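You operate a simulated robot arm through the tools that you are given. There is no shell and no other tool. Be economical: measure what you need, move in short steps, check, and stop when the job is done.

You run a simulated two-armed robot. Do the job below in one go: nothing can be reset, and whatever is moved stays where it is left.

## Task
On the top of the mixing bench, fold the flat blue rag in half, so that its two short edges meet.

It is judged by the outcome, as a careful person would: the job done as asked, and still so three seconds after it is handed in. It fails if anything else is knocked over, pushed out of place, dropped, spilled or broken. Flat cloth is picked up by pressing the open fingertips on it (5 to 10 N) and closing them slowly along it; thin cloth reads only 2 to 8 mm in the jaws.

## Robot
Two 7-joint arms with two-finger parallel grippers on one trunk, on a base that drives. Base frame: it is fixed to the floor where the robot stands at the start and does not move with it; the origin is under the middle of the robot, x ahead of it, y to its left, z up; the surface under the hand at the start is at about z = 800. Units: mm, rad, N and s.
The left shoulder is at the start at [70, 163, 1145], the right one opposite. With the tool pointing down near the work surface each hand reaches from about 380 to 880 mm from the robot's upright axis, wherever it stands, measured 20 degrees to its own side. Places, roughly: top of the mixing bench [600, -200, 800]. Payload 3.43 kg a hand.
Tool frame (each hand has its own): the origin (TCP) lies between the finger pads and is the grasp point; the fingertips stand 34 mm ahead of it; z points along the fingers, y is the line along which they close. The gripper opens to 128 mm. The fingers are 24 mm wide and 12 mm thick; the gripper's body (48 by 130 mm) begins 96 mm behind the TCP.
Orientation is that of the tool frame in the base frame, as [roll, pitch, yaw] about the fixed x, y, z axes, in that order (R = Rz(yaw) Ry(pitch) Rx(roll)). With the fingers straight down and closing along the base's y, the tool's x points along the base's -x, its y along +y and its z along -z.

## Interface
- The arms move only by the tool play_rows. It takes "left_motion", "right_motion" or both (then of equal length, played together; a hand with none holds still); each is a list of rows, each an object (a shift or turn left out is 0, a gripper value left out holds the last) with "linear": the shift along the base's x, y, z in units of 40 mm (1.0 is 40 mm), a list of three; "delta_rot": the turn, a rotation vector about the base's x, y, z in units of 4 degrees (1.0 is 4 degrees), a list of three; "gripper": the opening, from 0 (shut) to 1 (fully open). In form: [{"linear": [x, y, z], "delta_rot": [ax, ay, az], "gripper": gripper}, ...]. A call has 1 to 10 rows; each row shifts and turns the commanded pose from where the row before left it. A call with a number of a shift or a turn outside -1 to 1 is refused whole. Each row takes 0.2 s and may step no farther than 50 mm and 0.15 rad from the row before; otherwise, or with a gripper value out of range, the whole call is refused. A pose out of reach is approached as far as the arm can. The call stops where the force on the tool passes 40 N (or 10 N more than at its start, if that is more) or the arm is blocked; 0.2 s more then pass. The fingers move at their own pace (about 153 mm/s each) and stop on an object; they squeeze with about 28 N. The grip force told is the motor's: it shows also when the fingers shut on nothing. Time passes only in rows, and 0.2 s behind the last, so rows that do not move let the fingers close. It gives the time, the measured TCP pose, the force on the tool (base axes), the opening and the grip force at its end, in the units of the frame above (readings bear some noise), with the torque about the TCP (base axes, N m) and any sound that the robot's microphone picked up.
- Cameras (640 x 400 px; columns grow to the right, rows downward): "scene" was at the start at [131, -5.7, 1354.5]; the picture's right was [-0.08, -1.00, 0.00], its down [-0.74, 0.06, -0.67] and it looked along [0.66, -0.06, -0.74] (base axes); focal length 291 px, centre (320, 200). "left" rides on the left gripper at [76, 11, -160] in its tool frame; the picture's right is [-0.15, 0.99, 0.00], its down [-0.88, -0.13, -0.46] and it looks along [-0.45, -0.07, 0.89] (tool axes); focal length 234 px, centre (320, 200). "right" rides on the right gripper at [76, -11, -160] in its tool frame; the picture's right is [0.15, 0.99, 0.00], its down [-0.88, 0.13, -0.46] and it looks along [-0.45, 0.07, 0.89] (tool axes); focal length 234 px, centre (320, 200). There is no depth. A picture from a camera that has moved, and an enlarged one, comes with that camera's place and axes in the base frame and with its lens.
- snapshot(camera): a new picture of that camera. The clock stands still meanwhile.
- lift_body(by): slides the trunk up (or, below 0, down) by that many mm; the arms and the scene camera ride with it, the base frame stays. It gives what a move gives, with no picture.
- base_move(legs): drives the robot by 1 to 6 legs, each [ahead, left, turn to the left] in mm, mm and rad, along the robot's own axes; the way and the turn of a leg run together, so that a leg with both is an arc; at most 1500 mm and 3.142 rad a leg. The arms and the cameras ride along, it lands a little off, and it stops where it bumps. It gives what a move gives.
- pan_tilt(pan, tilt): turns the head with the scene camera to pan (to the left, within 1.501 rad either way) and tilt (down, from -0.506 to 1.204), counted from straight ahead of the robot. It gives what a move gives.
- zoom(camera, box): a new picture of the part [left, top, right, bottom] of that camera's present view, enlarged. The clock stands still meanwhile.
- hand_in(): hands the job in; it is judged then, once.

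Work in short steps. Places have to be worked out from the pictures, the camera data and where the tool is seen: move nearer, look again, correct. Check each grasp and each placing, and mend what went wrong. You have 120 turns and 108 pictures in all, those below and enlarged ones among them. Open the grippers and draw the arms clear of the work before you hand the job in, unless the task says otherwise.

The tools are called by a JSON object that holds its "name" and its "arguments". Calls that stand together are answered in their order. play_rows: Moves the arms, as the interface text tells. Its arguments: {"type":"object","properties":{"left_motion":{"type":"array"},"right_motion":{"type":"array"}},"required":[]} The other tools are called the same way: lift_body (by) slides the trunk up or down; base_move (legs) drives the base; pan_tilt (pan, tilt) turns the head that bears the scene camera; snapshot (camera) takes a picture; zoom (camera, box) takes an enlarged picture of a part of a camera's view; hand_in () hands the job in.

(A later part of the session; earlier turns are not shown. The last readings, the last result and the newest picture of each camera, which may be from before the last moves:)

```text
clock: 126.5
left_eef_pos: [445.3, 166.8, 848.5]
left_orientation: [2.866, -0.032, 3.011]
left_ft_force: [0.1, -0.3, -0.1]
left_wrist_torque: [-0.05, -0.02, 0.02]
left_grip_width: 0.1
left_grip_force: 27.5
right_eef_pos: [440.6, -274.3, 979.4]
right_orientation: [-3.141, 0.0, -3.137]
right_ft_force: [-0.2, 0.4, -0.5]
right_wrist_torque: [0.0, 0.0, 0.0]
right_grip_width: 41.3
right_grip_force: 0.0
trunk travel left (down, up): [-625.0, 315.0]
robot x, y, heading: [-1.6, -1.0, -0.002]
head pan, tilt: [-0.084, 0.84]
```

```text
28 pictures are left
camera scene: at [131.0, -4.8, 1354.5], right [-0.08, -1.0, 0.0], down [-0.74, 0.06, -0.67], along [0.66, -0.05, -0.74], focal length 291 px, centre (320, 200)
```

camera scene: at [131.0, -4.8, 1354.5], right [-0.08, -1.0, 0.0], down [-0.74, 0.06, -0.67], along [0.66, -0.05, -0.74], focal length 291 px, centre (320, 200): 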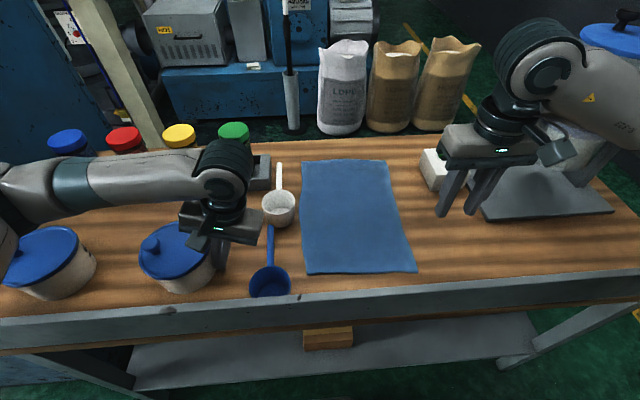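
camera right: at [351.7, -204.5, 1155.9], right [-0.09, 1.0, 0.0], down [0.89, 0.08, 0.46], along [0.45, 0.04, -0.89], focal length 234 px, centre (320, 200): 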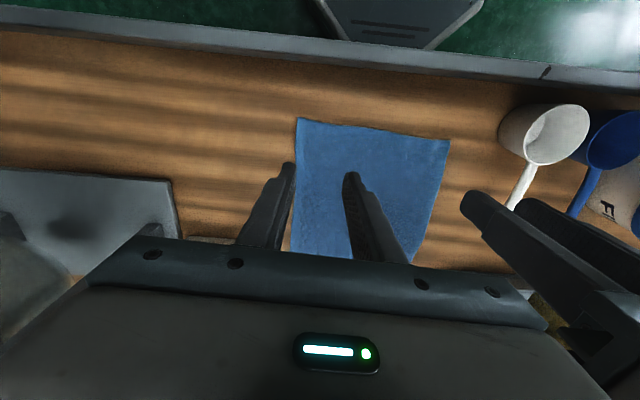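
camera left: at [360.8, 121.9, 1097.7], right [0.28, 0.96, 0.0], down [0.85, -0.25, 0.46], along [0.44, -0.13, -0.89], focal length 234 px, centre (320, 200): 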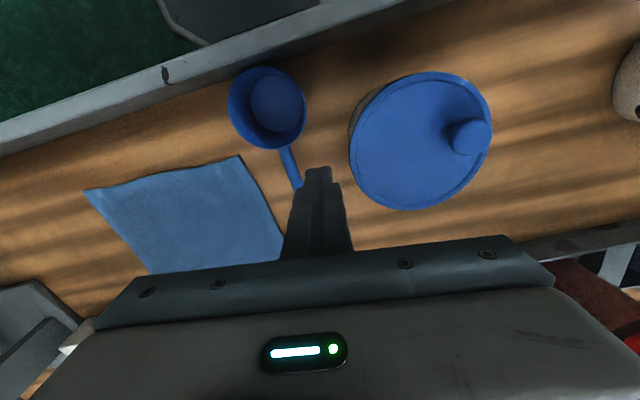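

The pot follows with its lid seated, about halfway (lid left edge at px 138, target 105). Pushing another 48 mm, then fine-tune.

{"name": "play_rows", "arguments": {"left_motion": [{"linear": [0.03, 0.2, 0]}, {"linear": [0.03, 0.2, 0]}, {"linear": [0.03, 0.2, 0]}, {"linear": [0.03, 0.2, 0]}, {"linear": [0.03, 0.2, 0]}, {"linear": [0.03, 0.2, 0]}]}}

{"name": "zoom", "arguments": {"camera": "scene", "box": [0, 190, 320, 310]}}

```text
clock: 127.9
left_eef_pos: [451.5, 214.1, 847.6]
left_orientation: [2.865, -0.031, 3.012]
left_ft_force: [-0.8, -1.2, 1.5]
left_wrist_torque: [-0.03, 0.04, 0.03]
left_grip_width: 0.1
left_grip_force: 28.2
right_eef_pos: [441.2, -273.7, 978.0]
right_orientation: [-3.14, 0.0, -3.136]
right_ft_force: [-0.1, -0.4, -0.2]
right_wrist_torque: [0.03, 0.0, 0.02]
right_grip_width: 40.9
right_grip_force: 0.1
trunk travel left (down, up): [-625.0, 315.0]
robot x, y, heading: [-3.6, -0.0, 0.002]
head pan, tilt: [-0.084, 0.84]
```

```text
2.00 times, centred on (160, 250) of scene
camera zoom: at [130.7, -5.0, 1354.6], right [-0.08, -1.0, 0.0], down [-0.74, 0.06, -0.67], along [0.67, -0.05, -0.74], focal length 582 px, centre (640, 100)
```

zoom: 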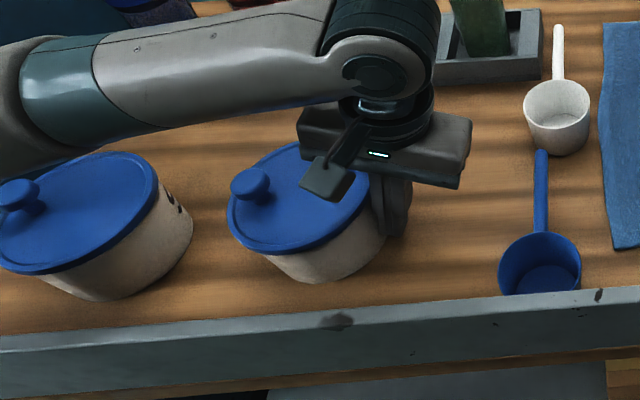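

Nearly there: knob at px (125,242), target (117,241), i.e. about 13 mm more.

{"name": "play_rows", "arguments": {"left_motion": [{"linear": [0, 0.16, 0]}, {"linear": [0.0, 0.16, 0]}, {}, {"linear": [0, -0.3, 0]}, {"linear": [0, -0.5, 0.2]}, {"linear": [0, -0.3, 0.8]}, {"linear": [0, 0, 0.9]}, {"linear": [0, 0, 0.9], "delta_rot": [-1, 0, 0]}, {"linear": [0, 0, 0.5], "delta_rot": [-1, 0, 0]}, {"linear": [0, 0, 0], "delta_rot": [-1, 0, 0]}]}}

{"name": "play_rows", "arguments": {"left_motion": [{"linear": [0.5, -0.4, 0], "delta_rot": [-1, 0, 0]}, {"linear": [0.5, -0.6, 0], "delta_rot": [0, 0, 1]}, {"linear": [0.3, -0.6, 0], "delta_rot": [0, 0, 1]}, {"linear": [0, -0.6, 0], "delta_rot": [0, 0, 0.2]}, {}]}}

{"name": "snapshot", "arguments": {"camera": "scene"}}

```text
clock: 130.1
left_eef_pos: [452.1, 184.7, 979.8]
left_orientation: [3.075, -0.005, 3.007]
left_ft_force: [0.0, -0.4, 0.2]
left_wrist_torque: [0.01, 0.01, 0.0]
left_grip_width: 0.0
left_grip_force: 27.9
right_eef_pos: [442.1, -273.3, 978.7]
right_orientation: [-3.14, 0.001, -3.136]
right_ft_force: [0.9, 0.3, -0.1]
right_wrist_torque: [-0.01, 0.03, 0.02]
right_grip_width: 41.1
right_grip_force: 0.1
trunk travel left (down, up): [-625.0, 315.0]
robot x, y, heading: [-1.0, -1.5, 0.0]
head pan, tilt: [-0.084, 0.84]
```

```text
clock: 131.3
left_eef_pos: [504.5, 93.5, 979.2]
left_orientation: [-3.14, 0.005, -3.122]
left_ft_force: [0.6, 0.4, 0.2]
left_wrist_torque: [-0.02, 0.02, 0.01]
left_grip_width: 0.0
left_grip_force: 28.2
right_eef_pos: [442.2, -272.5, 979.2]
right_orientation: [-3.14, 0.001, -3.135]
right_ft_force: [-0.1, 0.5, -0.1]
right_wrist_torque: [0.02, -0.01, 0.01]
right_grip_width: 41.1
right_grip_force: 0.1
trunk travel left (down, up): [-625.0, 315.0]
robot x, y, heading: [0.3, -0.8, 0.003]
head pan, tilt: [-0.084, 0.84]
```

```text
26 pictures are left
camera scene: at [131.0, -4.4, 1354.5], right [-0.08, -1.0, 0.0], down [-0.74, 0.06, -0.67], along [0.67, -0.06, -0.74], focal length 291 px, centre (320, 200)
```

scene: 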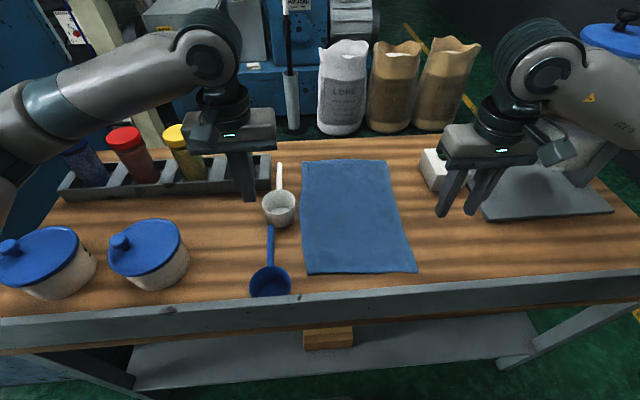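

The pot is back within about 5 mm of its original place. Now the blue ladle: grip its handle near the cup.

{"name": "play_rows", "arguments": {"left_motion": [{"linear": [-0.72, -0.32, 0], "delta_rot": [0, 0, 0.45], "gripper": 0.22}, {"linear": [-0.72, -0.32, 0]}, {"linear": [0, 0, -0.9]}, {"linear": [0, 0, -0.9]}, {"linear": [0, 0, -0.8]}, {"linear": [0, 0, -0.43]}, {}, {"gripper": 0.1}, {"gripper": 0.0}, {}]}}

{"name": "snapshot", "arguments": {"camera": "left"}}

```text
clock: 133.5
left_eef_pos: [447.7, 68.6, 858.5]
left_orientation: [-3.139, 0.005, -3.092]
left_ft_force: [0.4, 0.2, -0.1]
left_wrist_torque: [0.0, -0.04, 0.02]
left_grip_width: 12.8
left_grip_force: 28.5
right_eef_pos: [442.0, -274.1, 978.3]
right_orientation: [-3.139, 0.0, -3.136]
right_ft_force: [-0.5, -0.5, -0.6]
right_wrist_torque: [0.05, 0.02, 0.02]
right_grip_width: 40.9
right_grip_force: 0.2
trunk travel left (down, up): [-625.0, 315.0]
robot x, y, heading: [-0.2, 0.2, 0.001]
head pan, tilt: [-0.084, 0.84]
```

```text
25 pictures are left
camera left: at [370.3, 77.1, 1018.5], right [0.1, 1.0, 0.0], down [0.88, -0.09, 0.46], along [0.46, -0.04, -0.89], focal length 234 px, centre (320, 200)
```

left: 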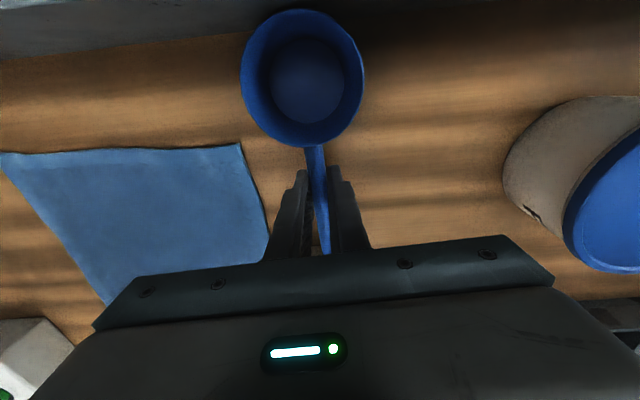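

Gripped. Lift 6 mm, carry left 118 mm with a 3° turn, and set down.

{"name": "play_rows", "arguments": {"left_motion": [{"linear": [0.05, 0, 0.15]}, {"linear": [0.05, 0.3, 0], "delta_rot": [0, 0, 0.2]}, {"linear": [0.05, 0.5, 0], "delta_rot": [0, 0, 0.2]}, {"linear": [0.05, 0.6, 0], "delta_rot": [0, 0, 0.2]}, {"linear": [0.02, 0.6, 0], "delta_rot": [0, 0, 0.2]}, {"linear": [0, 0.5, 0]}, {"linear": [0, 0.3, 0]}, {"linear": [0, 0.15, 0]}, {"linear": [0, 0, -0.13]}, {}]}}

{"name": "zoom", "arguments": {"camera": "scene", "box": [0, 150, 320, 350]}}

```text
clock: 135.7
left_eef_pos: [456.1, 187.8, 860.0]
left_orientation: [-3.14, 0.005, -3.036]
left_ft_force: [-0.4, 0.8, -0.4]
left_wrist_torque: [0.03, -0.01, 0.04]
left_grip_width: 12.7
left_grip_force: 28.1
right_eef_pos: [441.1, -272.5, 978.5]
right_orientation: [-3.139, -0.001, -3.135]
right_ft_force: [-0.2, -0.1, 0.0]
right_wrist_torque: [0.0, 0.03, 0.01]
right_grip_width: 41.1
right_grip_force: 0.1
trunk travel left (down, up): [-625.0, 315.0]
robot x, y, heading: [-0.9, -1.2, 0.001]
head pan, tilt: [-0.084, 0.84]
```

```text
2.00 times, centred on (160, 250) of scene
camera zoom: at [131.1, -5.0, 1354.5], right [-0.08, -1.0, 0.0], down [-0.74, 0.06, -0.67], along [0.66, -0.05, -0.74], focal length 582 px, centre (640, 100)
```

zoom: 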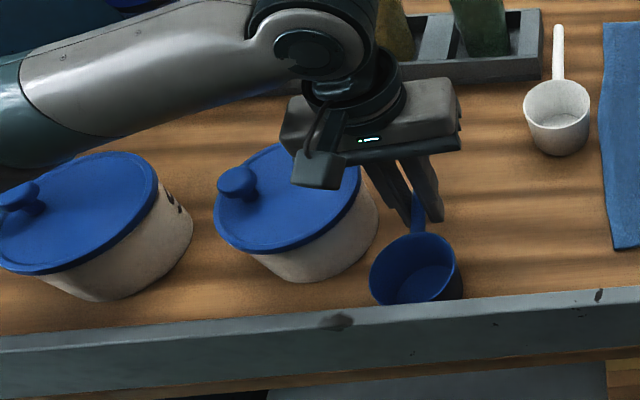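

Blue cup sits at px (208,283), matching the original. Release, rise, and return to the white ladle.

{"name": "play_rows", "arguments": {"left_motion": [{"linear": [0, 0, -0.04]}, {"gripper": 0.08}, {"gripper": 0.17}, {"linear": [0, 0, 0.6]}, {"linear": [0, 0, 0.9]}, {"linear": [0, 0, 0.9]}]}}

{"name": "play_rows", "arguments": {"left_motion": [{"linear": [0.675, -0.485, 0], "delta_rot": [0, 0, -0.8]}, {"linear": [0.675, -0.485, 0], "delta_rot": [0, 0, -0.75]}, {"linear": [0.675, -0.485, 0]}, {"linear": [0.675, -0.485, 0]}, {"linear": [0.675, -0.485, 0]}, {"linear": [0.675, -0.485, 0]}, {"linear": [0.675, -0.485, 0]}, {"linear": [0, 0, -0.6]}, {}]}}

{"name": "snapshot", "arguments": {"camera": "left"}}

```text
clock: 137.1
left_eef_pos: [456.2, 185.3, 953.9]
left_orientation: [-3.141, 0.005, -3.035]
left_ft_force: [0.0, 1.2, 0.0]
left_wrist_torque: [0.01, -0.01, 0.06]
left_grip_width: 21.8
left_grip_force: 0.1
right_eef_pos: [441.4, -273.7, 978.4]
right_orientation: [-3.141, 0.001, -3.136]
right_ft_force: [-0.3, -0.2, -0.1]
right_wrist_torque: [-0.01, 0.03, 0.01]
right_grip_width: 40.8
right_grip_force: 0.1
trunk travel left (down, up): [-625.0, 315.0]
robot x, y, heading: [1.3, -2.3, 0.002]
head pan, tilt: [-0.084, 0.84]
```

```text
clock: 139.1
left_eef_pos: [643.3, 50.4, 929.4]
left_orientation: [-3.14, 0.005, 3.139]
left_ft_force: [-0.6, -0.1, 0.5]
left_wrist_torque: [0.01, -0.02, 0.01]
left_grip_width: 21.7
left_grip_force: 0.0
right_eef_pos: [440.6, -273.2, 978.8]
right_orientation: [-3.141, -0.001, -3.135]
right_ft_force: [0.3, 0.2, -0.2]
right_wrist_torque: [0.02, -0.02, -0.01]
right_grip_width: 41.1
right_grip_force: 0.0
trunk travel left (down, up): [-625.0, 315.0]
robot x, y, heading: [-0.5, 0.1, 0.002]
head pan, tilt: [-0.084, 0.84]
```

```text
23 pictures are left
camera left: at [567.7, 63.2, 1088.6], right [0.15, 0.99, 0.0], down [0.88, -0.13, 0.46], along [0.46, -0.07, -0.89], focal length 234 px, centre (320, 200)
```

left: 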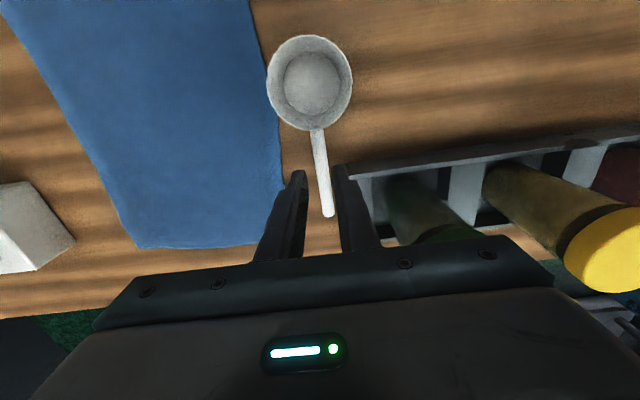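

Lined up. Grip the white handle.

{"name": "play_rows", "arguments": {"left_motion": [{"linear": [0.04, 0.035, -0.6]}, {"linear": [0, 0, -0.7]}, {"linear": [0, 0, -0.48]}, {}, {"gripper": 0.1}, {"gripper": 0.0}, {}, {}, {"linear": [0, 0, 0.2]}]}}

{"name": "play_rows", "arguments": {"left_motion": [{"linear": [-0.4, 0.1, 0], "delta_rot": [0, 0, -0.3]}, {"linear": [-0.7, 0.15, 0], "delta_rot": [0, 0, -0.3]}, {"linear": [-0.8, 0.15, 0]}, {"linear": [-0.8, 0.15, 0]}, {"linear": [-0.8, 0.15, 0]}, {"linear": [-0.7, 0.15, 0]}, {"linear": [-0.4, 0.15, 0]}, {"linear": [-0.185, 0.02, 0]}, {"linear": [0, 0, -0.18]}, {}]}}

{"name": "zoom", "arguments": {"camera": "scene", "box": [0, 150, 320, 350]}}

```text
clock: 141.1
left_eef_pos: [645.2, 53.2, 868.2]
left_orientation: [3.142, 0.005, 3.139]
left_ft_force: [-0.8, 0.5, -0.5]
left_wrist_torque: [0.0, -0.07, -0.04]
left_grip_width: 12.8
left_grip_force: 27.8
right_eef_pos: [441.5, -273.3, 977.7]
right_orientation: [-3.14, 0.001, -3.136]
right_ft_force: [0.5, -0.1, -0.7]
right_wrist_torque: [0.02, -0.01, -0.02]
right_grip_width: 41.2
right_grip_force: 0.1
trunk travel left (down, up): [-625.0, 315.0]
robot x, y, heading: [1.0, 1.0, 0.004]
head pan, tilt: [-0.084, 0.84]
```

```text
clock: 143.3
left_eef_pos: [453.4, 92.5, 860.1]
left_orientation: [-3.141, 0.005, 3.099]
left_ft_force: [0.1, 0.5, 0.2]
left_wrist_torque: [0.0, -0.01, 0.0]
left_grip_width: 12.6
left_grip_force: 27.4
right_eef_pos: [441.1, -273.7, 979.4]
right_orientation: [-3.141, -0.001, -3.137]
right_ft_force: [-0.4, -0.3, 0.7]
right_wrist_torque: [0.03, -0.01, 0.01]
right_grip_width: 40.7
right_grip_force: 0.1
trunk travel left (down, up): [-625.0, 315.0]
robot x, y, heading: [-0.8, 5.3, 0.001]
head pan, tilt: [-0.084, 0.84]
```

```text
2.00 times, centred on (160, 250) of scene
camera zoom: at [129.6, -5.7, 1354.7], right [-0.08, -1.0, 0.0], down [-0.74, 0.06, -0.67], along [0.67, -0.05, -0.74], focal length 582 px, centre (640, 100)
```

zoom: 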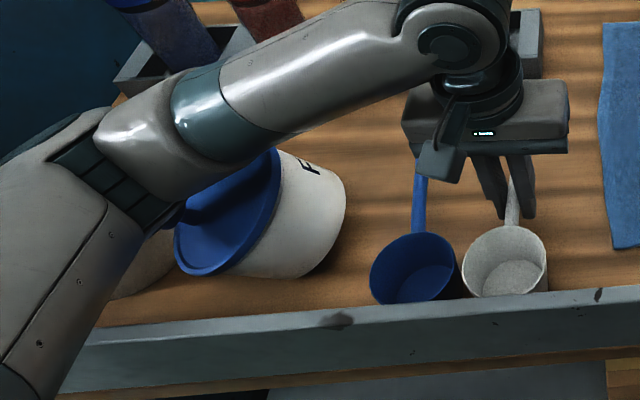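

The white ladle is in place, but the left forearm has dropped and is pressing on the pot, tilting it. I'll open the fingers without moving the arm, then raise the trunk straight up.

{"name": "play_rows", "arguments": {"left_motion": [{"gripper": 0.08}, {"gripper": 0.17}, {}]}}

{"name": "lift_body", "arguments": {"by": 100}}

{"name": "snapshot", "arguments": {"camera": "scene"}}

```text
clock: 144.1
left_eef_pos: [453.9, 93.8, 860.4]
left_orientation: [-3.141, 0.007, 3.096]
left_ft_force: [-0.4, 0.3, 0.9]
left_wrist_torque: [-0.02, -0.02, 0.02]
left_grip_width: 21.7
left_grip_force: 0.2
right_eef_pos: [440.4, -274.1, 978.9]
right_orientation: [-3.139, 0.0, -3.137]
right_ft_force: [-0.3, 0.2, 0.0]
right_wrist_torque: [0.03, 0.01, 0.02]
right_grip_width: 41.2
right_grip_force: 0.1
trunk travel left (down, up): [-625.0, 315.0]
robot x, y, heading: [0.6, -1.9, 0.003]
head pan, tilt: [-0.084, 0.84]
```

```text
clock: 145.4
left_eef_pos: [454.1, 92.5, 959.2]
left_orientation: [-3.14, 0.003, 3.098]
left_ft_force: [0.6, 0.3, -0.3]
left_wrist_torque: [0.02, 0.03, -0.02]
left_grip_width: 22.0
left_grip_force: 0.0
right_eef_pos: [441.6, -274.0, 1079.3]
right_orientation: [-3.14, 0.0, -3.136]
right_ft_force: [0.6, -1.0, -0.2]
right_wrist_torque: [-0.02, 0.0, -0.01]
right_grip_width: 41.1
right_grip_force: 0.1
trunk travel left (down, up): [-725.0, 215.0]
robot x, y, heading: [-0.3, 0.7, -0.002]
head pan, tilt: [-0.084, 0.84]
heard: snap
```

```text
21 pictures are left
camera scene: at [131.5, -5.1, 1454.4], right [-0.08, -1.0, 0.0], down [-0.74, 0.06, -0.67], along [0.66, -0.05, -0.75], focal length 291 px, centre (320, 200)
```

scene: 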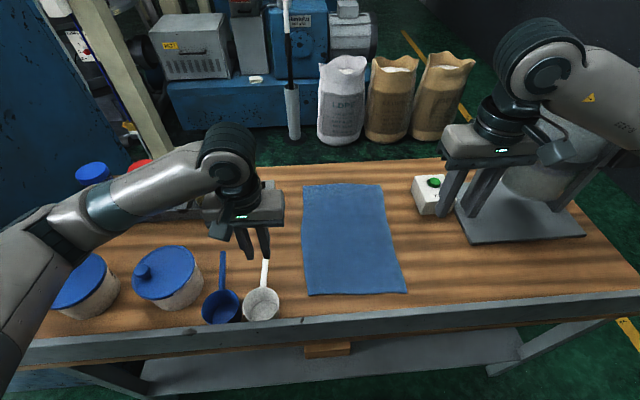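

The pot settled back upright with its lid on; it and both ladles look to be in their original spots. I'll keep the trunk 100 mm higher so the forearms stay clear, and move both hands over the rag's near corners for measurement.

{"name": "play_rows", "arguments": {"left_motion": [{"linear": [-0.12, -0.66, 0], "gripper": 0.32}, {"linear": [-0.12, -0.66, 0]}, {"linear": [-0.12, -0.66, 0]}, {"linear": [-0.12, -0.66, 0]}, {"linear": [-0.12, -0.66, -0.3]}, {}], "right_motion": [{"linear": [-0.1, 0.385, -0.74], "delta_rot": [0, 0, -0.4], "gripper": 0.32}, {"linear": [-0.1, 0.385, -0.74], "delta_rot": [0, 0, -0.42]}, {"linear": [-0.1, 0.385, -0.74]}, {"linear": [-0.1, 0.385, -0.74]}, {"linear": [-0.1, 0.385, -0.74]}, {}]}}

{"name": "snapshot", "arguments": {"camera": "left"}}

{"name": "snapshot", "arguments": {"camera": "right"}}

{"name": "snapshot", "arguments": {"camera": "scene"}}

```text
clock: 146.8
left_eef_pos: [430.1, -38.4, 946.6]
left_orientation: [-3.139, 0.006, 3.097]
left_ft_force: [0.4, -0.2, 0.5]
left_wrist_torque: [-0.02, 0.0, -0.02]
left_grip_width: 41.0
left_grip_force: 0.1
right_eef_pos: [420.2, -195.6, 929.8]
right_orientation: [-3.14, 0.001, 3.088]
right_ft_force: [0.4, 0.1, 0.2]
right_wrist_torque: [-0.01, 0.0, 0.0]
right_grip_width: 41.0
right_grip_force: 0.0
trunk travel left (down, up): [-725.0, 215.0]
robot x, y, heading: [1.9, 2.1, 0.003]
head pan, tilt: [-0.084, 0.84]
```

```text
20 pictures are left
camera left: at [354.2, -23.3, 1107.2], right [0.19, 0.98, 0.0], down [0.87, -0.17, 0.46], along [0.45, -0.09, -0.89], focal length 234 px, centre (320, 200)
```

left: 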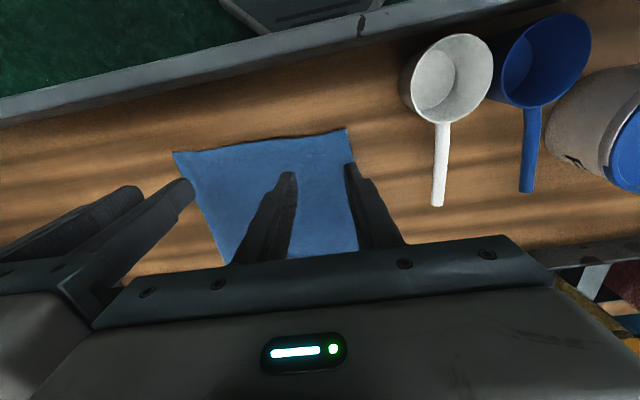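

```text
19 pictures are left
camera right: at [344.3, -202.6, 1088.8], right [-0.09, 1.0, 0.0], down [0.89, 0.08, 0.46], along [0.45, 0.04, -0.89], focal length 234 px, centre (320, 200)
```

right: 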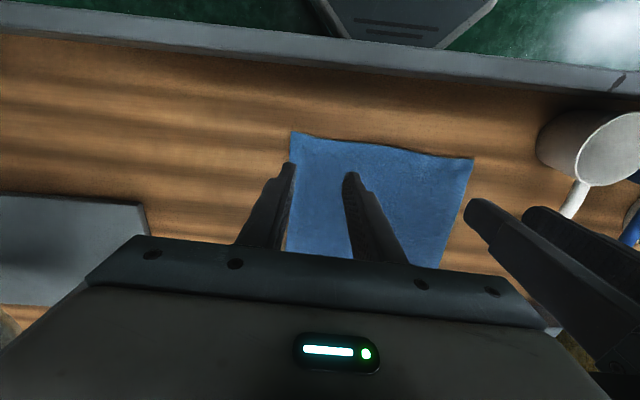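

```text
18 pictures are left
camera scene: at [130.9, -4.5, 1454.5], right [-0.08, -1.0, 0.0], down [-0.74, 0.06, -0.67], along [0.67, -0.05, -0.74], focal length 291 px, centre (320, 200)
```

scene: 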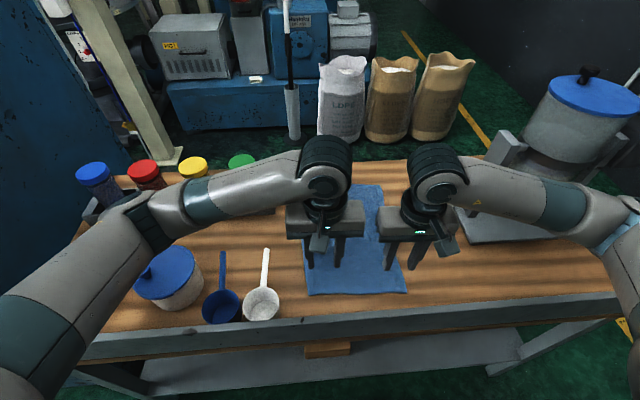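

Near corners measured consistently at (415,-1.5) and (402,-232.5); far edge at about x 772 and 758. This time I'll pinch right at the edge (pads only about 12 mm in) so very little hem curls. Moving above and down to just short of contact.

{"name": "play_rows", "arguments": {"left_motion": [{"linear": [-0.38, 0.02, 0]}, {"linear": [0, 0, -0.8]}, {"linear": [0, 0, -0.8]}, {"linear": [0, 0, -0.7]}, {"linear": [0, 0, -0.34]}, {}], "right_motion": [{"linear": [-0.36, -0.03, 0]}, {"linear": [0, 0, -0.7]}, {"linear": [0, 0, -0.7]}, {"linear": [0, 0, -0.5]}, {"linear": [0, 0, -0.33]}, {}]}}

{"name": "snapshot", "arguments": {"camera": "left"}}

```text
clock: 148.2
left_eef_pos: [414.9, -36.5, 841.9]
left_orientation: [-3.14, 0.007, 3.097]
left_ft_force: [-0.1, 0.3, -0.4]
left_wrist_torque: [0.0, 0.01, 0.01]
left_grip_width: 41.0
left_grip_force: 0.1
right_eef_pos: [406.6, -197.8, 839.6]
right_orientation: [-3.14, 0.001, 3.088]
right_ft_force: [-0.1, 0.1, -0.5]
right_wrist_torque: [-0.03, 0.0, 0.02]
right_grip_width: 40.9
right_grip_force: 0.0
trunk travel left (down, up): [-725.0, 215.0]
robot x, y, heading: [2.4, -1.8, 0.0]
head pan, tilt: [-0.084, 0.84]
```

```text
17 pictures are left
camera left: at [339.9, -21.7, 1001.0], right [0.19, 0.98, 0.0], down [0.87, -0.17, 0.46], along [0.45, -0.09, -0.89], focal length 234 px, centre (320, 200)
```

left: 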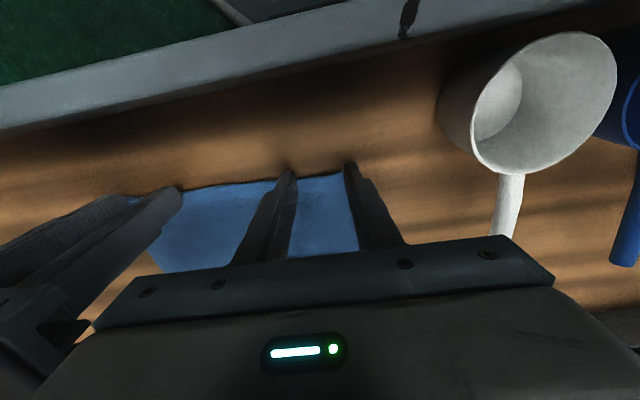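

Pads straddle the edge as intended. Lower to contact.

{"name": "play_rows", "arguments": {"left_motion": [{"linear": [0, 0, -0.08]}, {"linear": [0, 0, -0.06]}, {}], "right_motion": [{"linear": [0, 0, -0.05]}, {"linear": [0, 0, -0.04]}, {}]}}

```text
clock: 149.0
left_eef_pos: [416.1, -37.7, 835.8]
left_orientation: [-3.139, 0.007, 3.098]
left_ft_force: [2.2, 0.3, 10.7]
left_wrist_torque: [0.02, -0.17, 0.02]
left_grip_width: 41.1
left_grip_force: 0.0
right_eef_pos: [406.8, -197.6, 838.6]
right_orientation: [-3.14, 0.0, 3.089]
right_ft_force: [0.1, -0.1, 3.4]
right_wrist_torque: [0.02, -0.04, -0.02]
right_grip_width: 41.0
right_grip_force: 0.0
trunk travel left (down, up): [-725.0, 215.0]
robot x, y, heading: [-1.2, -0.9, 0.001]
head pan, tilt: [-0.084, 0.84]
```

Left 10.7 N, right 3.4 N. Trim to about 8 N each and close slowly.

{"name": "play_rows", "arguments": {"left_motion": [{"linear": [0, 0, 0.01], "gripper": 0.295}, {"gripper": 0.27}, {"gripper": 0.245}, {"gripper": 0.22}, {"gripper": 0.195}, {"gripper": 0.17}, {"gripper": 0.145}, {"gripper": 0.12}], "right_motion": [{"linear": [0, 0, -0.03], "gripper": 0.295}, {"gripper": 0.27}, {"gripper": 0.245}, {"gripper": 0.22}, {"gripper": 0.195}, {"gripper": 0.17}, {"gripper": 0.145}, {"gripper": 0.12}]}}

{"name": "play_rows", "arguments": {"left_motion": [{"gripper": 0.095}, {"gripper": 0.07}, {"gripper": 0.045}, {"gripper": 0.02}, {"gripper": 0.0}, {}, {}], "right_motion": [{"gripper": 0.095}, {"gripper": 0.07}, {"gripper": 0.045}, {"gripper": 0.02}, {"gripper": 0.0}, {}, {}]}}

{"name": "zoom", "arguments": {"camera": "left", "box": [130, 120, 450, 300]}}

```text
clock: 150.8
left_eef_pos: [414.6, -38.5, 837.5]
left_orientation: [-3.139, 0.007, 3.098]
left_ft_force: [-0.5, 0.0, 7.9]
left_wrist_torque: [0.0, -0.04, 0.01]
left_grip_width: 14.3
left_grip_force: 0.2
right_eef_pos: [406.8, -198.3, 837.3]
right_orientation: [-3.141, 0.001, 3.088]
right_ft_force: [-0.5, -0.1, 12.0]
right_wrist_torque: [0.01, -0.11, -0.01]
right_grip_width: 13.7
right_grip_force: 0.0
trunk travel left (down, up): [-725.0, 215.0]
robot x, y, heading: [2.4, 2.8, 0.001]
head pan, tilt: [-0.084, 0.84]
```

```text
clock: 152.4
left_eef_pos: [414.1, -38.3, 836.2]
left_orientation: [-3.14, 0.006, 3.099]
left_ft_force: [0.5, -1.6, 7.1]
left_wrist_torque: [-0.02, -0.06, -0.01]
left_grip_width: 3.5
left_grip_force: 27.9
right_eef_pos: [406.2, -197.5, 835.5]
right_orientation: [-3.138, -0.001, 3.089]
right_ft_force: [1.1, 1.9, 12.3]
right_wrist_torque: [0.04, -0.08, 0.01]
right_grip_width: 3.9
right_grip_force: 28.1
trunk travel left (down, up): [-725.0, 215.0]
robot x, y, heading: [-0.2, 0.9, 0.003]
head pan, tilt: [-0.084, 0.84]
```

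```text
2.00 times, centred on (290, 210) of left
camera zoom: at [338.6, -22.0, 996.4], right [0.19, 0.98, 0.0], down [0.87, -0.17, 0.46], along [0.45, -0.09, -0.89], focal length 468 px, centre (380, 180)
```

zoom: 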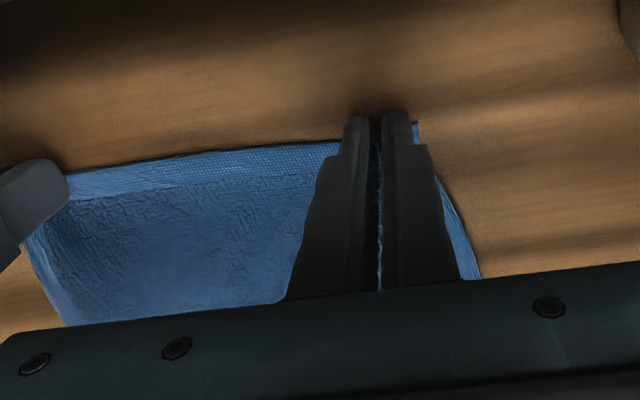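

Both hems are pinched at the edge (3.5 and 3.9 mm). Run the arc up and most of the way over, then look.

{"name": "play_rows", "arguments": {"left_motion": [{"linear": [0.06, -0.003, 0.607]}, {"linear": [0.18, -0.01, 0.59]}, {"linear": [0.293, -0.016, 0.553]}, {"linear": [0.4, -0.022, 0.5]}, {"linear": [0.495, -0.027, 0.431]}, {"linear": [0.57, -0.031, 0.35]}, {"linear": [0.632, -0.035, 0.259]}, {"linear": [0.675, -0.037, 0.157]}, {"linear": [0.693, -0.038, 0.054]}], "right_motion": [{"linear": [0.06, -0.003, 0.607]}, {"linear": [0.18, -0.01, 0.59]}, {"linear": [0.293, -0.016, 0.553]}, {"linear": [0.4, -0.022, 0.5]}, {"linear": [0.495, -0.027, 0.431]}, {"linear": [0.57, -0.031, 0.35]}, {"linear": [0.632, -0.035, 0.259]}, {"linear": [0.675, -0.037, 0.157]}, {"linear": [0.693, -0.038, 0.054]}]}}

{"name": "play_rows", "arguments": {"left_motion": [{"linear": [0.693, -0.038, -0.054]}, {"linear": [0.675, -0.037, -0.157]}, {"linear": [0.632, -0.035, -0.259]}, {"linear": [0.57, -0.031, -0.35]}, {"linear": [0.495, -0.027, -0.431]}, {"linear": [0.4, -0.022, -0.5]}, {"linear": [0.293, -0.016, -0.553]}, {}], "right_motion": [{"linear": [0.693, -0.038, -0.054]}, {"linear": [0.675, -0.037, -0.157]}, {"linear": [0.632, -0.035, -0.259]}, {"linear": [0.57, -0.031, -0.35]}, {"linear": [0.495, -0.027, -0.431]}, {"linear": [0.4, -0.022, -0.5]}, {"linear": [0.293, -0.016, -0.553]}, {}]}}

{"name": "snapshot", "arguments": {"camera": "scene"}}

{"name": "snapshot", "arguments": {"camera": "left"}}

```text
clock: 154.4
left_eef_pos: [576.9, -45.8, 974.6]
left_orientation: [-3.14, 0.004, 3.099]
left_ft_force: [0.6, -0.7, 0.4]
left_wrist_torque: [-0.05, 0.01, 0.0]
left_grip_width: 3.5
left_grip_force: 27.4
right_eef_pos: [567.8, -207.3, 975.8]
right_orientation: [-3.14, -0.002, 3.089]
right_ft_force: [-0.1, 0.3, -0.4]
right_wrist_torque: [0.04, 0.03, 0.01]
right_grip_width: 3.6
right_grip_force: 28.1
trunk travel left (down, up): [-725.0, 215.0]
robot x, y, heading: [-1.8, -1.9, 0.001]
head pan, tilt: [-0.084, 0.84]
```

```text
clock: 156.2
left_eef_pos: [724.5, -54.8, 883.5]
left_orientation: [-3.139, 0.005, 3.098]
left_ft_force: [0.1, 0.1, 0.2]
left_wrist_torque: [-0.02, 0.01, -0.03]
left_grip_width: 3.5
left_grip_force: 28.2
right_eef_pos: [717.8, -216.8, 885.1]
right_orientation: [-3.14, 0.0, 3.088]
right_ft_force: [-1.2, 0.8, -0.1]
right_wrist_torque: [0.05, -0.03, -0.03]
right_grip_width: 3.4
right_grip_force: 27.8
trunk travel left (down, up): [-725.0, 215.0]
robot x, y, heading: [4.2, 2.5, -0.003]
head pan, tilt: [-0.084, 0.84]
```

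```text
15 pictures are left
camera scene: at [130.4, -4.9, 1454.6], right [-0.08, -1.0, 0.0], down [-0.74, 0.06, -0.67], along [0.67, -0.05, -0.74], focal length 291 px, centre (320, 200)
```

scene: 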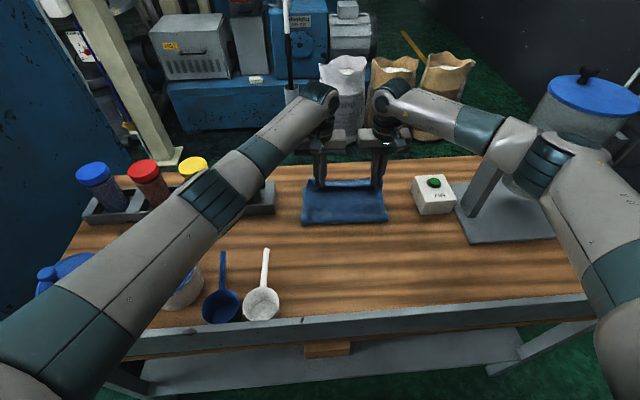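

```text
14 pictures are left
camera left: at [648.8, -39.2, 1043.3], right [0.19, 0.98, 0.0], down [0.87, -0.17, 0.46], along [0.45, -0.09, -0.89], focal length 234 px, centre (320, 200)
```

left: 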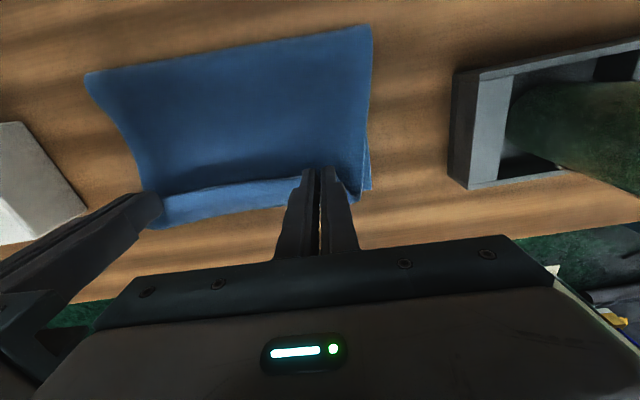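

The lower layer hasn't moved (far-left corner at (770,-4)), and the curled strip is now only about 27 mm. I'll lower straight down, slightly back, release, rise a little, and see how the hem settles.

{"name": "play_rows", "arguments": {"left_motion": [{"linear": [-0.05, 0, -0.3]}, {"linear": [-0.05, 0, -0.3]}, {"linear": [-0.05, 0, -0.2]}, {}, {"gripper": 0.06}, {"gripper": 0.14}, {}, {"linear": [0, 0, 0.4]}, {"linear": [0, 0, 0.8]}, {"linear": [-0.5, 0, 0.9]}], "right_motion": [{"linear": [-0.07, 0, -0.3]}, {"linear": [-0.07, 0, -0.3]}, {"linear": [-0.07, 0, -0.2]}, {}, {"gripper": 0.06}, {"gripper": 0.14}, {}, {"linear": [0, 0, 0.4]}, {"linear": [0, 0, 0.8]}, {"linear": [-0.5, 0, 0.9]}]}}

{"name": "snapshot", "arguments": {"camera": "left"}}

{"name": "zoom", "arguments": {"camera": "scene", "box": [270, 140, 430, 240]}}

```text
clock: 158.4
left_eef_pos: [697.8, -55.9, 936.0]
left_orientation: [-3.139, 0.006, 3.097]
left_ft_force: [-0.7, -1.3, 0.0]
left_wrist_torque: [0.02, -0.02, 0.0]
left_grip_width: 18.1
left_grip_force: 0.0
right_eef_pos: [687.3, -214.3, 936.1]
right_orientation: [-3.14, 0.002, 3.09]
right_ft_force: [-0.8, 0.2, -0.2]
right_wrist_torque: [-0.05, -0.06, -0.02]
right_grip_width: 17.8
right_grip_force: 0.1
trunk travel left (down, up): [-725.0, 215.0]
robot x, y, heading: [-0.0, -0.7, 0.003]
head pan, tilt: [-0.084, 0.84]
```

```text
13 pictures are left
camera left: at [621.6, -39.8, 1096.5], right [0.19, 0.98, 0.0], down [0.87, -0.17, 0.46], along [0.45, -0.09, -0.89], focal length 234 px, centre (320, 200)
```

left: 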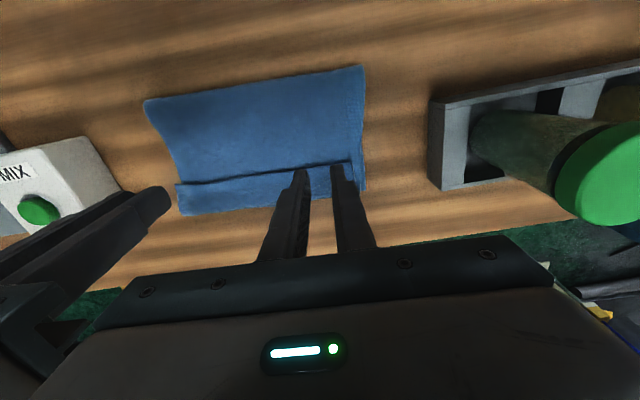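

```text
4.00 times, centred on (350, 190) of scene
camera zoom: at [128.5, -5.3, 1454.7], right [-0.08, -1.0, 0.0], down [-0.74, 0.06, -0.67], along [0.67, -0.05, -0.74], focal length 1165 px, centre (200, 240)
```

zoom: 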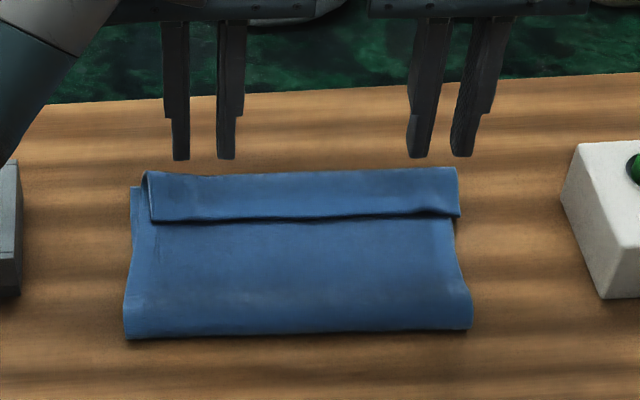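

The strip stayed folded back (about 35 mm), with its free edge facing me. I'll open the jaws wide, lower the four fingertips just behind that free edge with minimal pressure, and push it forward so it unrolls.

{"name": "play_rows", "arguments": {"left_motion": [{"linear": [0.05, 0, -0.8], "gripper": 0.5}, {"linear": [0, 0, -0.8]}, {"linear": [0, 0, -0.5]}, {"linear": [0, 0, -0.18]}, {}], "right_motion": [{"linear": [0.2, 0.22, -0.8], "gripper": 0.5}, {"linear": [0, 0, -0.8]}, {"linear": [0, 0, -0.5]}, {"linear": [0, 0, -0.18]}, {}]}}

{"name": "snapshot", "arguments": {"camera": "left"}}

```text
clock: 159.6
left_eef_pos: [702.1, -54.1, 845.1]
left_orientation: [-3.139, 0.007, 3.097]
left_ft_force: [-0.3, -0.1, 0.7]
left_wrist_torque: [0.01, -0.02, 0.0]
left_grip_width: 64.2
left_grip_force: 0.2
right_eef_pos: [697.1, -205.8, 845.3]
right_orientation: [-3.14, -0.001, 3.089]
right_ft_force: [-0.2, -0.5, 0.5]
right_wrist_torque: [-0.04, 0.01, 0.01]
right_grip_width: 63.9
right_grip_force: 0.1
trunk travel left (down, up): [-725.0, 215.0]
robot x, y, heading: [2.4, 1.9, 0.002]
head pan, tilt: [-0.084, 0.84]
```

```text
11 pictures are left
camera left: at [625.1, -38.9, 1004.4], right [0.19, 0.98, 0.0], down [0.87, -0.17, 0.46], along [0.45, -0.09, -0.89], focal length 234 px, centre (320, 200)
```

left: 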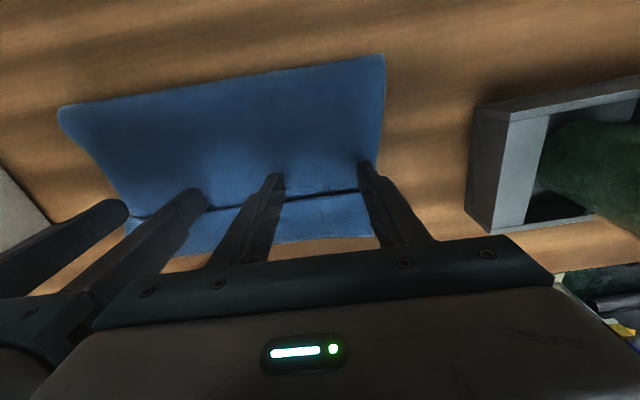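

Fingertips are just behind the free edge. Lower 4 mm, then push forward 45 mm slowly.

{"name": "play_rows", "arguments": {"left_motion": [{"linear": [0, 0, -0.06]}, {"linear": [0, 0, -0.05]}, {"linear": [0.15, 0, 0]}, {"linear": [0.15, 0, 0]}, {"linear": [0.15, 0, 0]}, {"linear": [0.15, 0, 0]}, {"linear": [0.15, 0, 0]}, {"linear": [0.15, 0, 0]}, {"linear": [0.15, 0, 0]}, {"linear": [0.15, 0, 0]}], "right_motion": [{"linear": [0, 0, -0.06]}, {"linear": [0, 0, -0.05]}, {"linear": [0.15, 0, 0]}, {"linear": [0.15, 0, 0]}, {"linear": [0.15, 0, 0]}, {"linear": [0.15, 0, 0]}, {"linear": [0.15, 0, 0]}, {"linear": [0.15, 0, 0]}, {"linear": [0.15, 0, 0]}, {"linear": [0.15, 0, 0]}]}}

{"name": "zoom", "arguments": {"camera": "scene", "box": [270, 140, 430, 240]}}

```text
clock: 161.8
left_eef_pos: [749.2, -55.2, 841.1]
left_orientation: [-3.14, 0.006, 3.099]
left_ft_force: [-2.0, -1.3, 4.1]
left_wrist_torque: [0.0, 0.05, 0.01]
left_grip_width: 63.9
left_grip_force: 0.1
right_eef_pos: [744.5, -206.6, 841.4]
right_orientation: [-3.14, 0.0, 3.089]
right_ft_force: [-1.8, 0.8, 3.4]
right_wrist_torque: [0.1, 0.06, 0.0]
right_grip_width: 64.0
right_grip_force: 0.1
trunk travel left (down, up): [-725.0, 215.0]
robot x, y, heading: [1.8, 0.5, -0.001]
head pan, tilt: [-0.084, 0.84]
```

```text
4.00 times, centred on (350, 190) of scene
camera zoom: at [130.2, -5.0, 1454.6], right [-0.08, -1.0, 0.0], down [-0.74, 0.06, -0.67], along [0.67, -0.05, -0.74], focal length 1165 px, centre (200, 240)
```

zoom: 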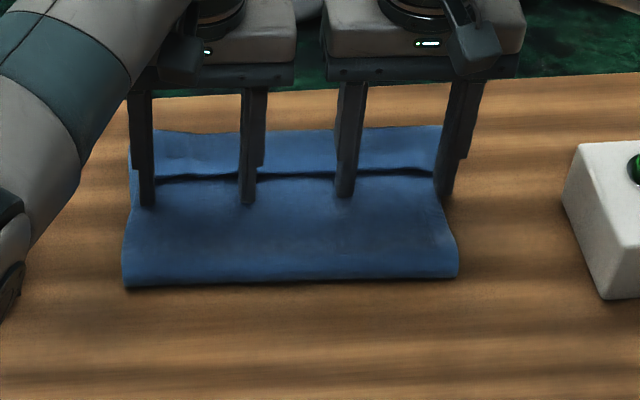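

The whole stack slid forward about 45 mm as one piece instead of unrolling. New idea: pinch just the hem strip lightly, lift it so the cloth leans forward in the air, and let it drop forward. First rise, move over the hem edge, and lower to light contact.

{"name": "play_rows", "arguments": {"left_motion": [{"linear": [-0.1, 0, 0.2], "gripper": 0.32}, {"linear": [0, 0, 0.5]}, {"linear": [0.3, 0, 0]}, {"linear": [0.2, 0, 0]}, {"linear": [0, 0, -0.3]}, {"linear": [0, 0, -0.2]}, {}], "right_motion": [{"linear": [-0.1, 0, 0.2], "gripper": 0.32}, {"linear": [0, 0, 0.5]}, {"linear": [0.3, 0, 0]}, {"linear": [0.2, 0, 0]}, {"linear": [0, 0, -0.3]}, {"linear": [0, 0, -0.2]}, {}]}}

{"name": "snapshot", "arguments": {"camera": "left"}}

```text
clock: 163.4
left_eef_pos: [762.8, -53.9, 848.6]
left_orientation: [-3.139, 0.005, 3.097]
left_ft_force: [0.2, 0.3, 0.5]
left_wrist_torque: [-0.01, 0.03, 0.02]
left_grip_width: 41.1
left_grip_force: 0.1
right_eef_pos: [759.5, -206.5, 849.7]
right_orientation: [-3.14, 0.001, 3.089]
right_ft_force: [0.8, 0.7, 0.6]
right_wrist_torque: [-0.01, -0.03, -0.02]
right_grip_width: 41.0
right_grip_force: 0.1
trunk travel left (down, up): [-725.0, 215.0]
robot x, y, heading: [3.4, 1.7, 0.004]
head pan, tilt: [-0.084, 0.84]
```

```text
9 pictures are left
camera left: at [686.6, -37.9, 1008.7], right [0.19, 0.98, 0.0], down [0.87, -0.17, 0.46], along [0.45, -0.09, -0.89], focal length 234 px, centre (320, 200)
```

left: 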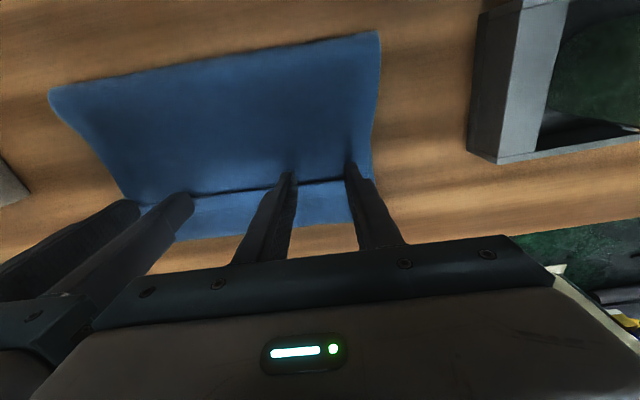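

The hem edge is at x≈770. Move 6 mm forward and lower to a light touch.

{"name": "play_rows", "arguments": {"left_motion": [{"linear": [0.15, 0, 0]}, {"linear": [0, 0, -0.12]}, {"linear": [0, 0, -0.05]}, {}], "right_motion": [{"linear": [0.15, 0, 0]}, {"linear": [0, 0, -0.12]}, {"linear": [0, 0, -0.07]}, {}]}}

```text
clock: 164.4
left_eef_pos: [761.8, -50.5, 843.8]
left_orientation: [-3.141, 0.005, 3.097]
left_ft_force: [0.9, -0.9, 3.5]
left_wrist_torque: [-0.03, -0.05, 0.0]
left_grip_width: 41.1
left_grip_force: 0.0
left hand out of reach, approached as far as the arm can: row 1
right_eef_pos: [766.0, -206.1, 842.2]
right_orientation: [-3.141, 0.0, 3.089]
right_ft_force: [0.2, 0.8, 8.6]
right_wrist_torque: [0.02, -0.09, 0.0]
right_grip_width: 40.9
right_grip_force: 0.0
trunk travel left (down, up): [-725.0, 215.0]
robot x, y, heading: [-0.1, 0.9, 0.002]
head pan, tilt: [-0.084, 0.84]
```

The left arm is at its reach limit here. Pressing moves the stack as one piece, so I'll press on its middle and drag it about 45 mm back toward me.

{"name": "play_rows", "arguments": {"left_motion": [{"linear": [0, 0, 0.5], "gripper": 0.5}, {"linear": [-0.9, 0, 0]}, {"linear": [-0.1, 0, 0]}, {"linear": [0, 0, -0.4]}, {"linear": [0, 0, -0.15]}, {"linear": [0, 0, -0.1]}, {}], "right_motion": [{"linear": [0, 0, 0.5], "gripper": 0.5}, {"linear": [-0.9, 0, 0]}, {"linear": [-0.3, 0, 0]}, {"linear": [0, 0, -0.4]}, {"linear": [0, 0, -0.1]}, {"linear": [0, 0, -0.1]}, {}]}}

```text
clock: 166.0
left_eef_pos: [722.4, -53.3, 839.5]
left_orientation: [-3.14, 0.011, 3.098]
left_ft_force: [3.3, 3.4, 17.5]
left_wrist_torque: [0.21, -0.08, -0.01]
left_grip_width: 64.0
left_grip_force: 0.0
right_eef_pos: [717.3, -204.8, 839.0]
right_orientation: [-3.14, 0.003, 3.088]
right_ft_force: [2.5, -1.4, 8.2]
right_wrist_torque: [0.07, -0.11, -0.04]
right_grip_width: 63.7
right_grip_force: 0.0
trunk travel left (down, up): [-725.0, 215.0]
robot x, y, heading: [-3.3, -0.6, 0.002]
head pan, tilt: [-0.084, 0.84]
```

Pressing 17 N and 8 N; ease the left a bit and drag back 50 mm, then lift off.

{"name": "play_rows", "arguments": {"left_motion": [{"linear": [-0.1, 0, 0.03]}, {"linear": [-0.23, 0.012, 0]}, {"linear": [-0.23, 0.012, 0]}, {"linear": [-0.23, 0.012, 0]}, {"linear": [-0.23, 0.012, 0]}, {"linear": [-0.23, 0.012, 0]}, {"linear": [0, 0, 0.5]}, {"linear": [0, 0, 0.9]}], "right_motion": [{"linear": [-0.1, 0, 0]}, {"linear": [-0.23, 0.012, 0]}, {"linear": [-0.23, 0.012, 0]}, {"linear": [-0.23, 0.012, 0]}, {"linear": [-0.23, 0.012, 0]}, {"linear": [-0.23, 0.012, 0]}, {"linear": [0, 0, 0.5]}, {"linear": [0, 0, 0.9]}]}}

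{"name": "snapshot", "arguments": {"camera": "left"}}

```text
clock: 167.8
left_eef_pos: [681.9, -59.7, 897.7]
left_orientation: [-3.122, 0.048, 3.091]
left_ft_force: [-1.1, 0.2, -0.4]
left_wrist_torque: [0.06, -0.08, -0.01]
left_grip_width: 63.8
left_grip_force: 0.1
left hand out of reach, approached as far as the arm can: row 8
right_eef_pos: [666.8, -204.7, 893.6]
right_orientation: [-3.139, 0.001, 3.087]
right_ft_force: [0.4, -0.5, 0.5]
right_wrist_torque: [-0.01, -0.01, -0.02]
right_grip_width: 64.3
right_grip_force: 0.0
trunk travel left (down, up): [-725.0, 215.0]
robot x, y, heading: [-1.6, -0.3, 0.0]
head pan, tilt: [-0.084, 0.84]
```

```text
8 pictures are left
camera left: at [600.3, -40.3, 1053.9], right [0.2, 0.98, -0.01], down [0.85, -0.16, 0.5], along [0.49, -0.11, -0.87], focal length 234 px, centre (320, 200)
```

left: 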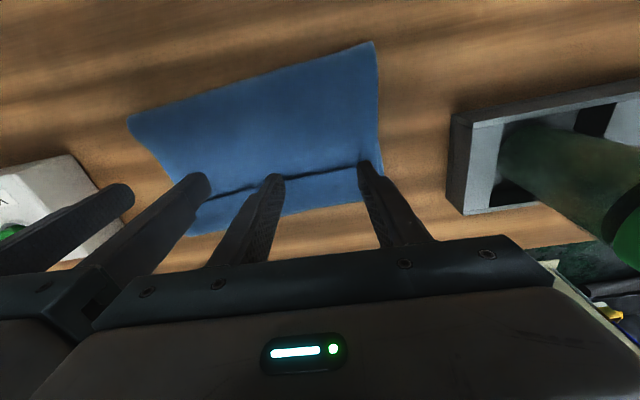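

The left arm is drifting toward a joint limit. I'll raise the trunk for clearance and bring the left hand back toward its start pose, checking the reachability reports.

{"name": "lift_body", "arguments": {"by": 210}}

{"name": "play_rows", "arguments": {"left_motion": [{"linear": [0, 0.5, 0.3]}, {"linear": [-0.1, 0.6, 0.3]}, {"linear": [-0.2, 0.6, 0.3]}, {"linear": [-0.2, 0.6, 0.3]}, {"linear": [-0.3, 0.6, 0.3]}, {"linear": [-0.3, 0.6, 0.3]}, {"linear": [-0.2, 0.6, 0.3]}, {}]}}

{"name": "snapshot", "arguments": {"camera": "scene"}}

```text
clock: 170.1
left_eef_pos: [685.6, -58.4, 1107.6]
left_orientation: [-3.123, 0.048, 3.094]
left_ft_force: [0.4, 0.1, -0.1]
left_wrist_torque: [0.02, 0.0, 0.0]
left_grip_width: 63.8
left_grip_force: 0.1
right_eef_pos: [669.0, -204.1, 1102.1]
right_orientation: [-3.14, -0.001, 3.089]
right_ft_force: [1.3, 0.6, 1.1]
right_wrist_torque: [0.01, 0.0, -0.02]
right_grip_width: 64.0
right_grip_force: 0.0
trunk travel left (down, up): [-935.0, 5.0]
robot x, y, heading: [-1.7, 1.3, 0.0]
head pan, tilt: [-0.084, 0.84]
```

```text
clock: 171.9
left_eef_pos: [632.3, 105.6, 1190.8]
left_orientation: [-3.125, 0.047, 3.092]
left_ft_force: [0.2, -0.2, 0.1]
left_wrist_torque: [-0.01, -0.04, 0.03]
left_grip_width: 64.1
left_grip_force: 0.1
right_eef_pos: [669.8, -205.0, 1102.0]
right_orientation: [-3.14, 0.0, 3.089]
right_ft_force: [-0.6, 0.5, 0.9]
right_wrist_torque: [0.02, -0.01, -0.03]
right_grip_width: 63.8
right_grip_force: 0.2
trunk travel left (down, up): [-935.0, 5.0]
robot x, y, heading: [-2.9, -1.2, 0.002]
head pan, tilt: [-0.084, 0.84]
```

```text
7 pictures are left
camera scene: at [131.5, -5.6, 1664.4], right [-0.08, -1.0, 0.0], down [-0.74, 0.06, -0.67], along [0.66, -0.05, -0.75], focal length 291 px, centre (320, 200)
```

scene: 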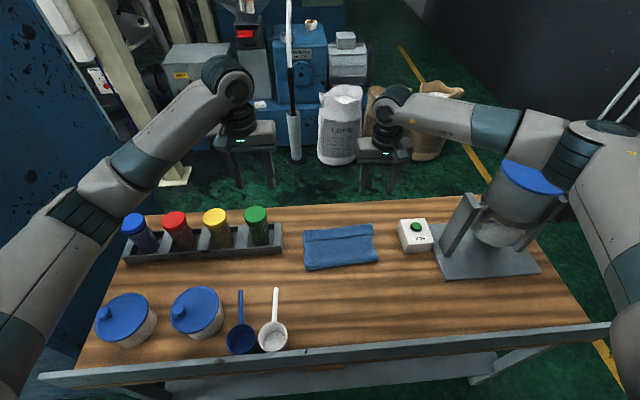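

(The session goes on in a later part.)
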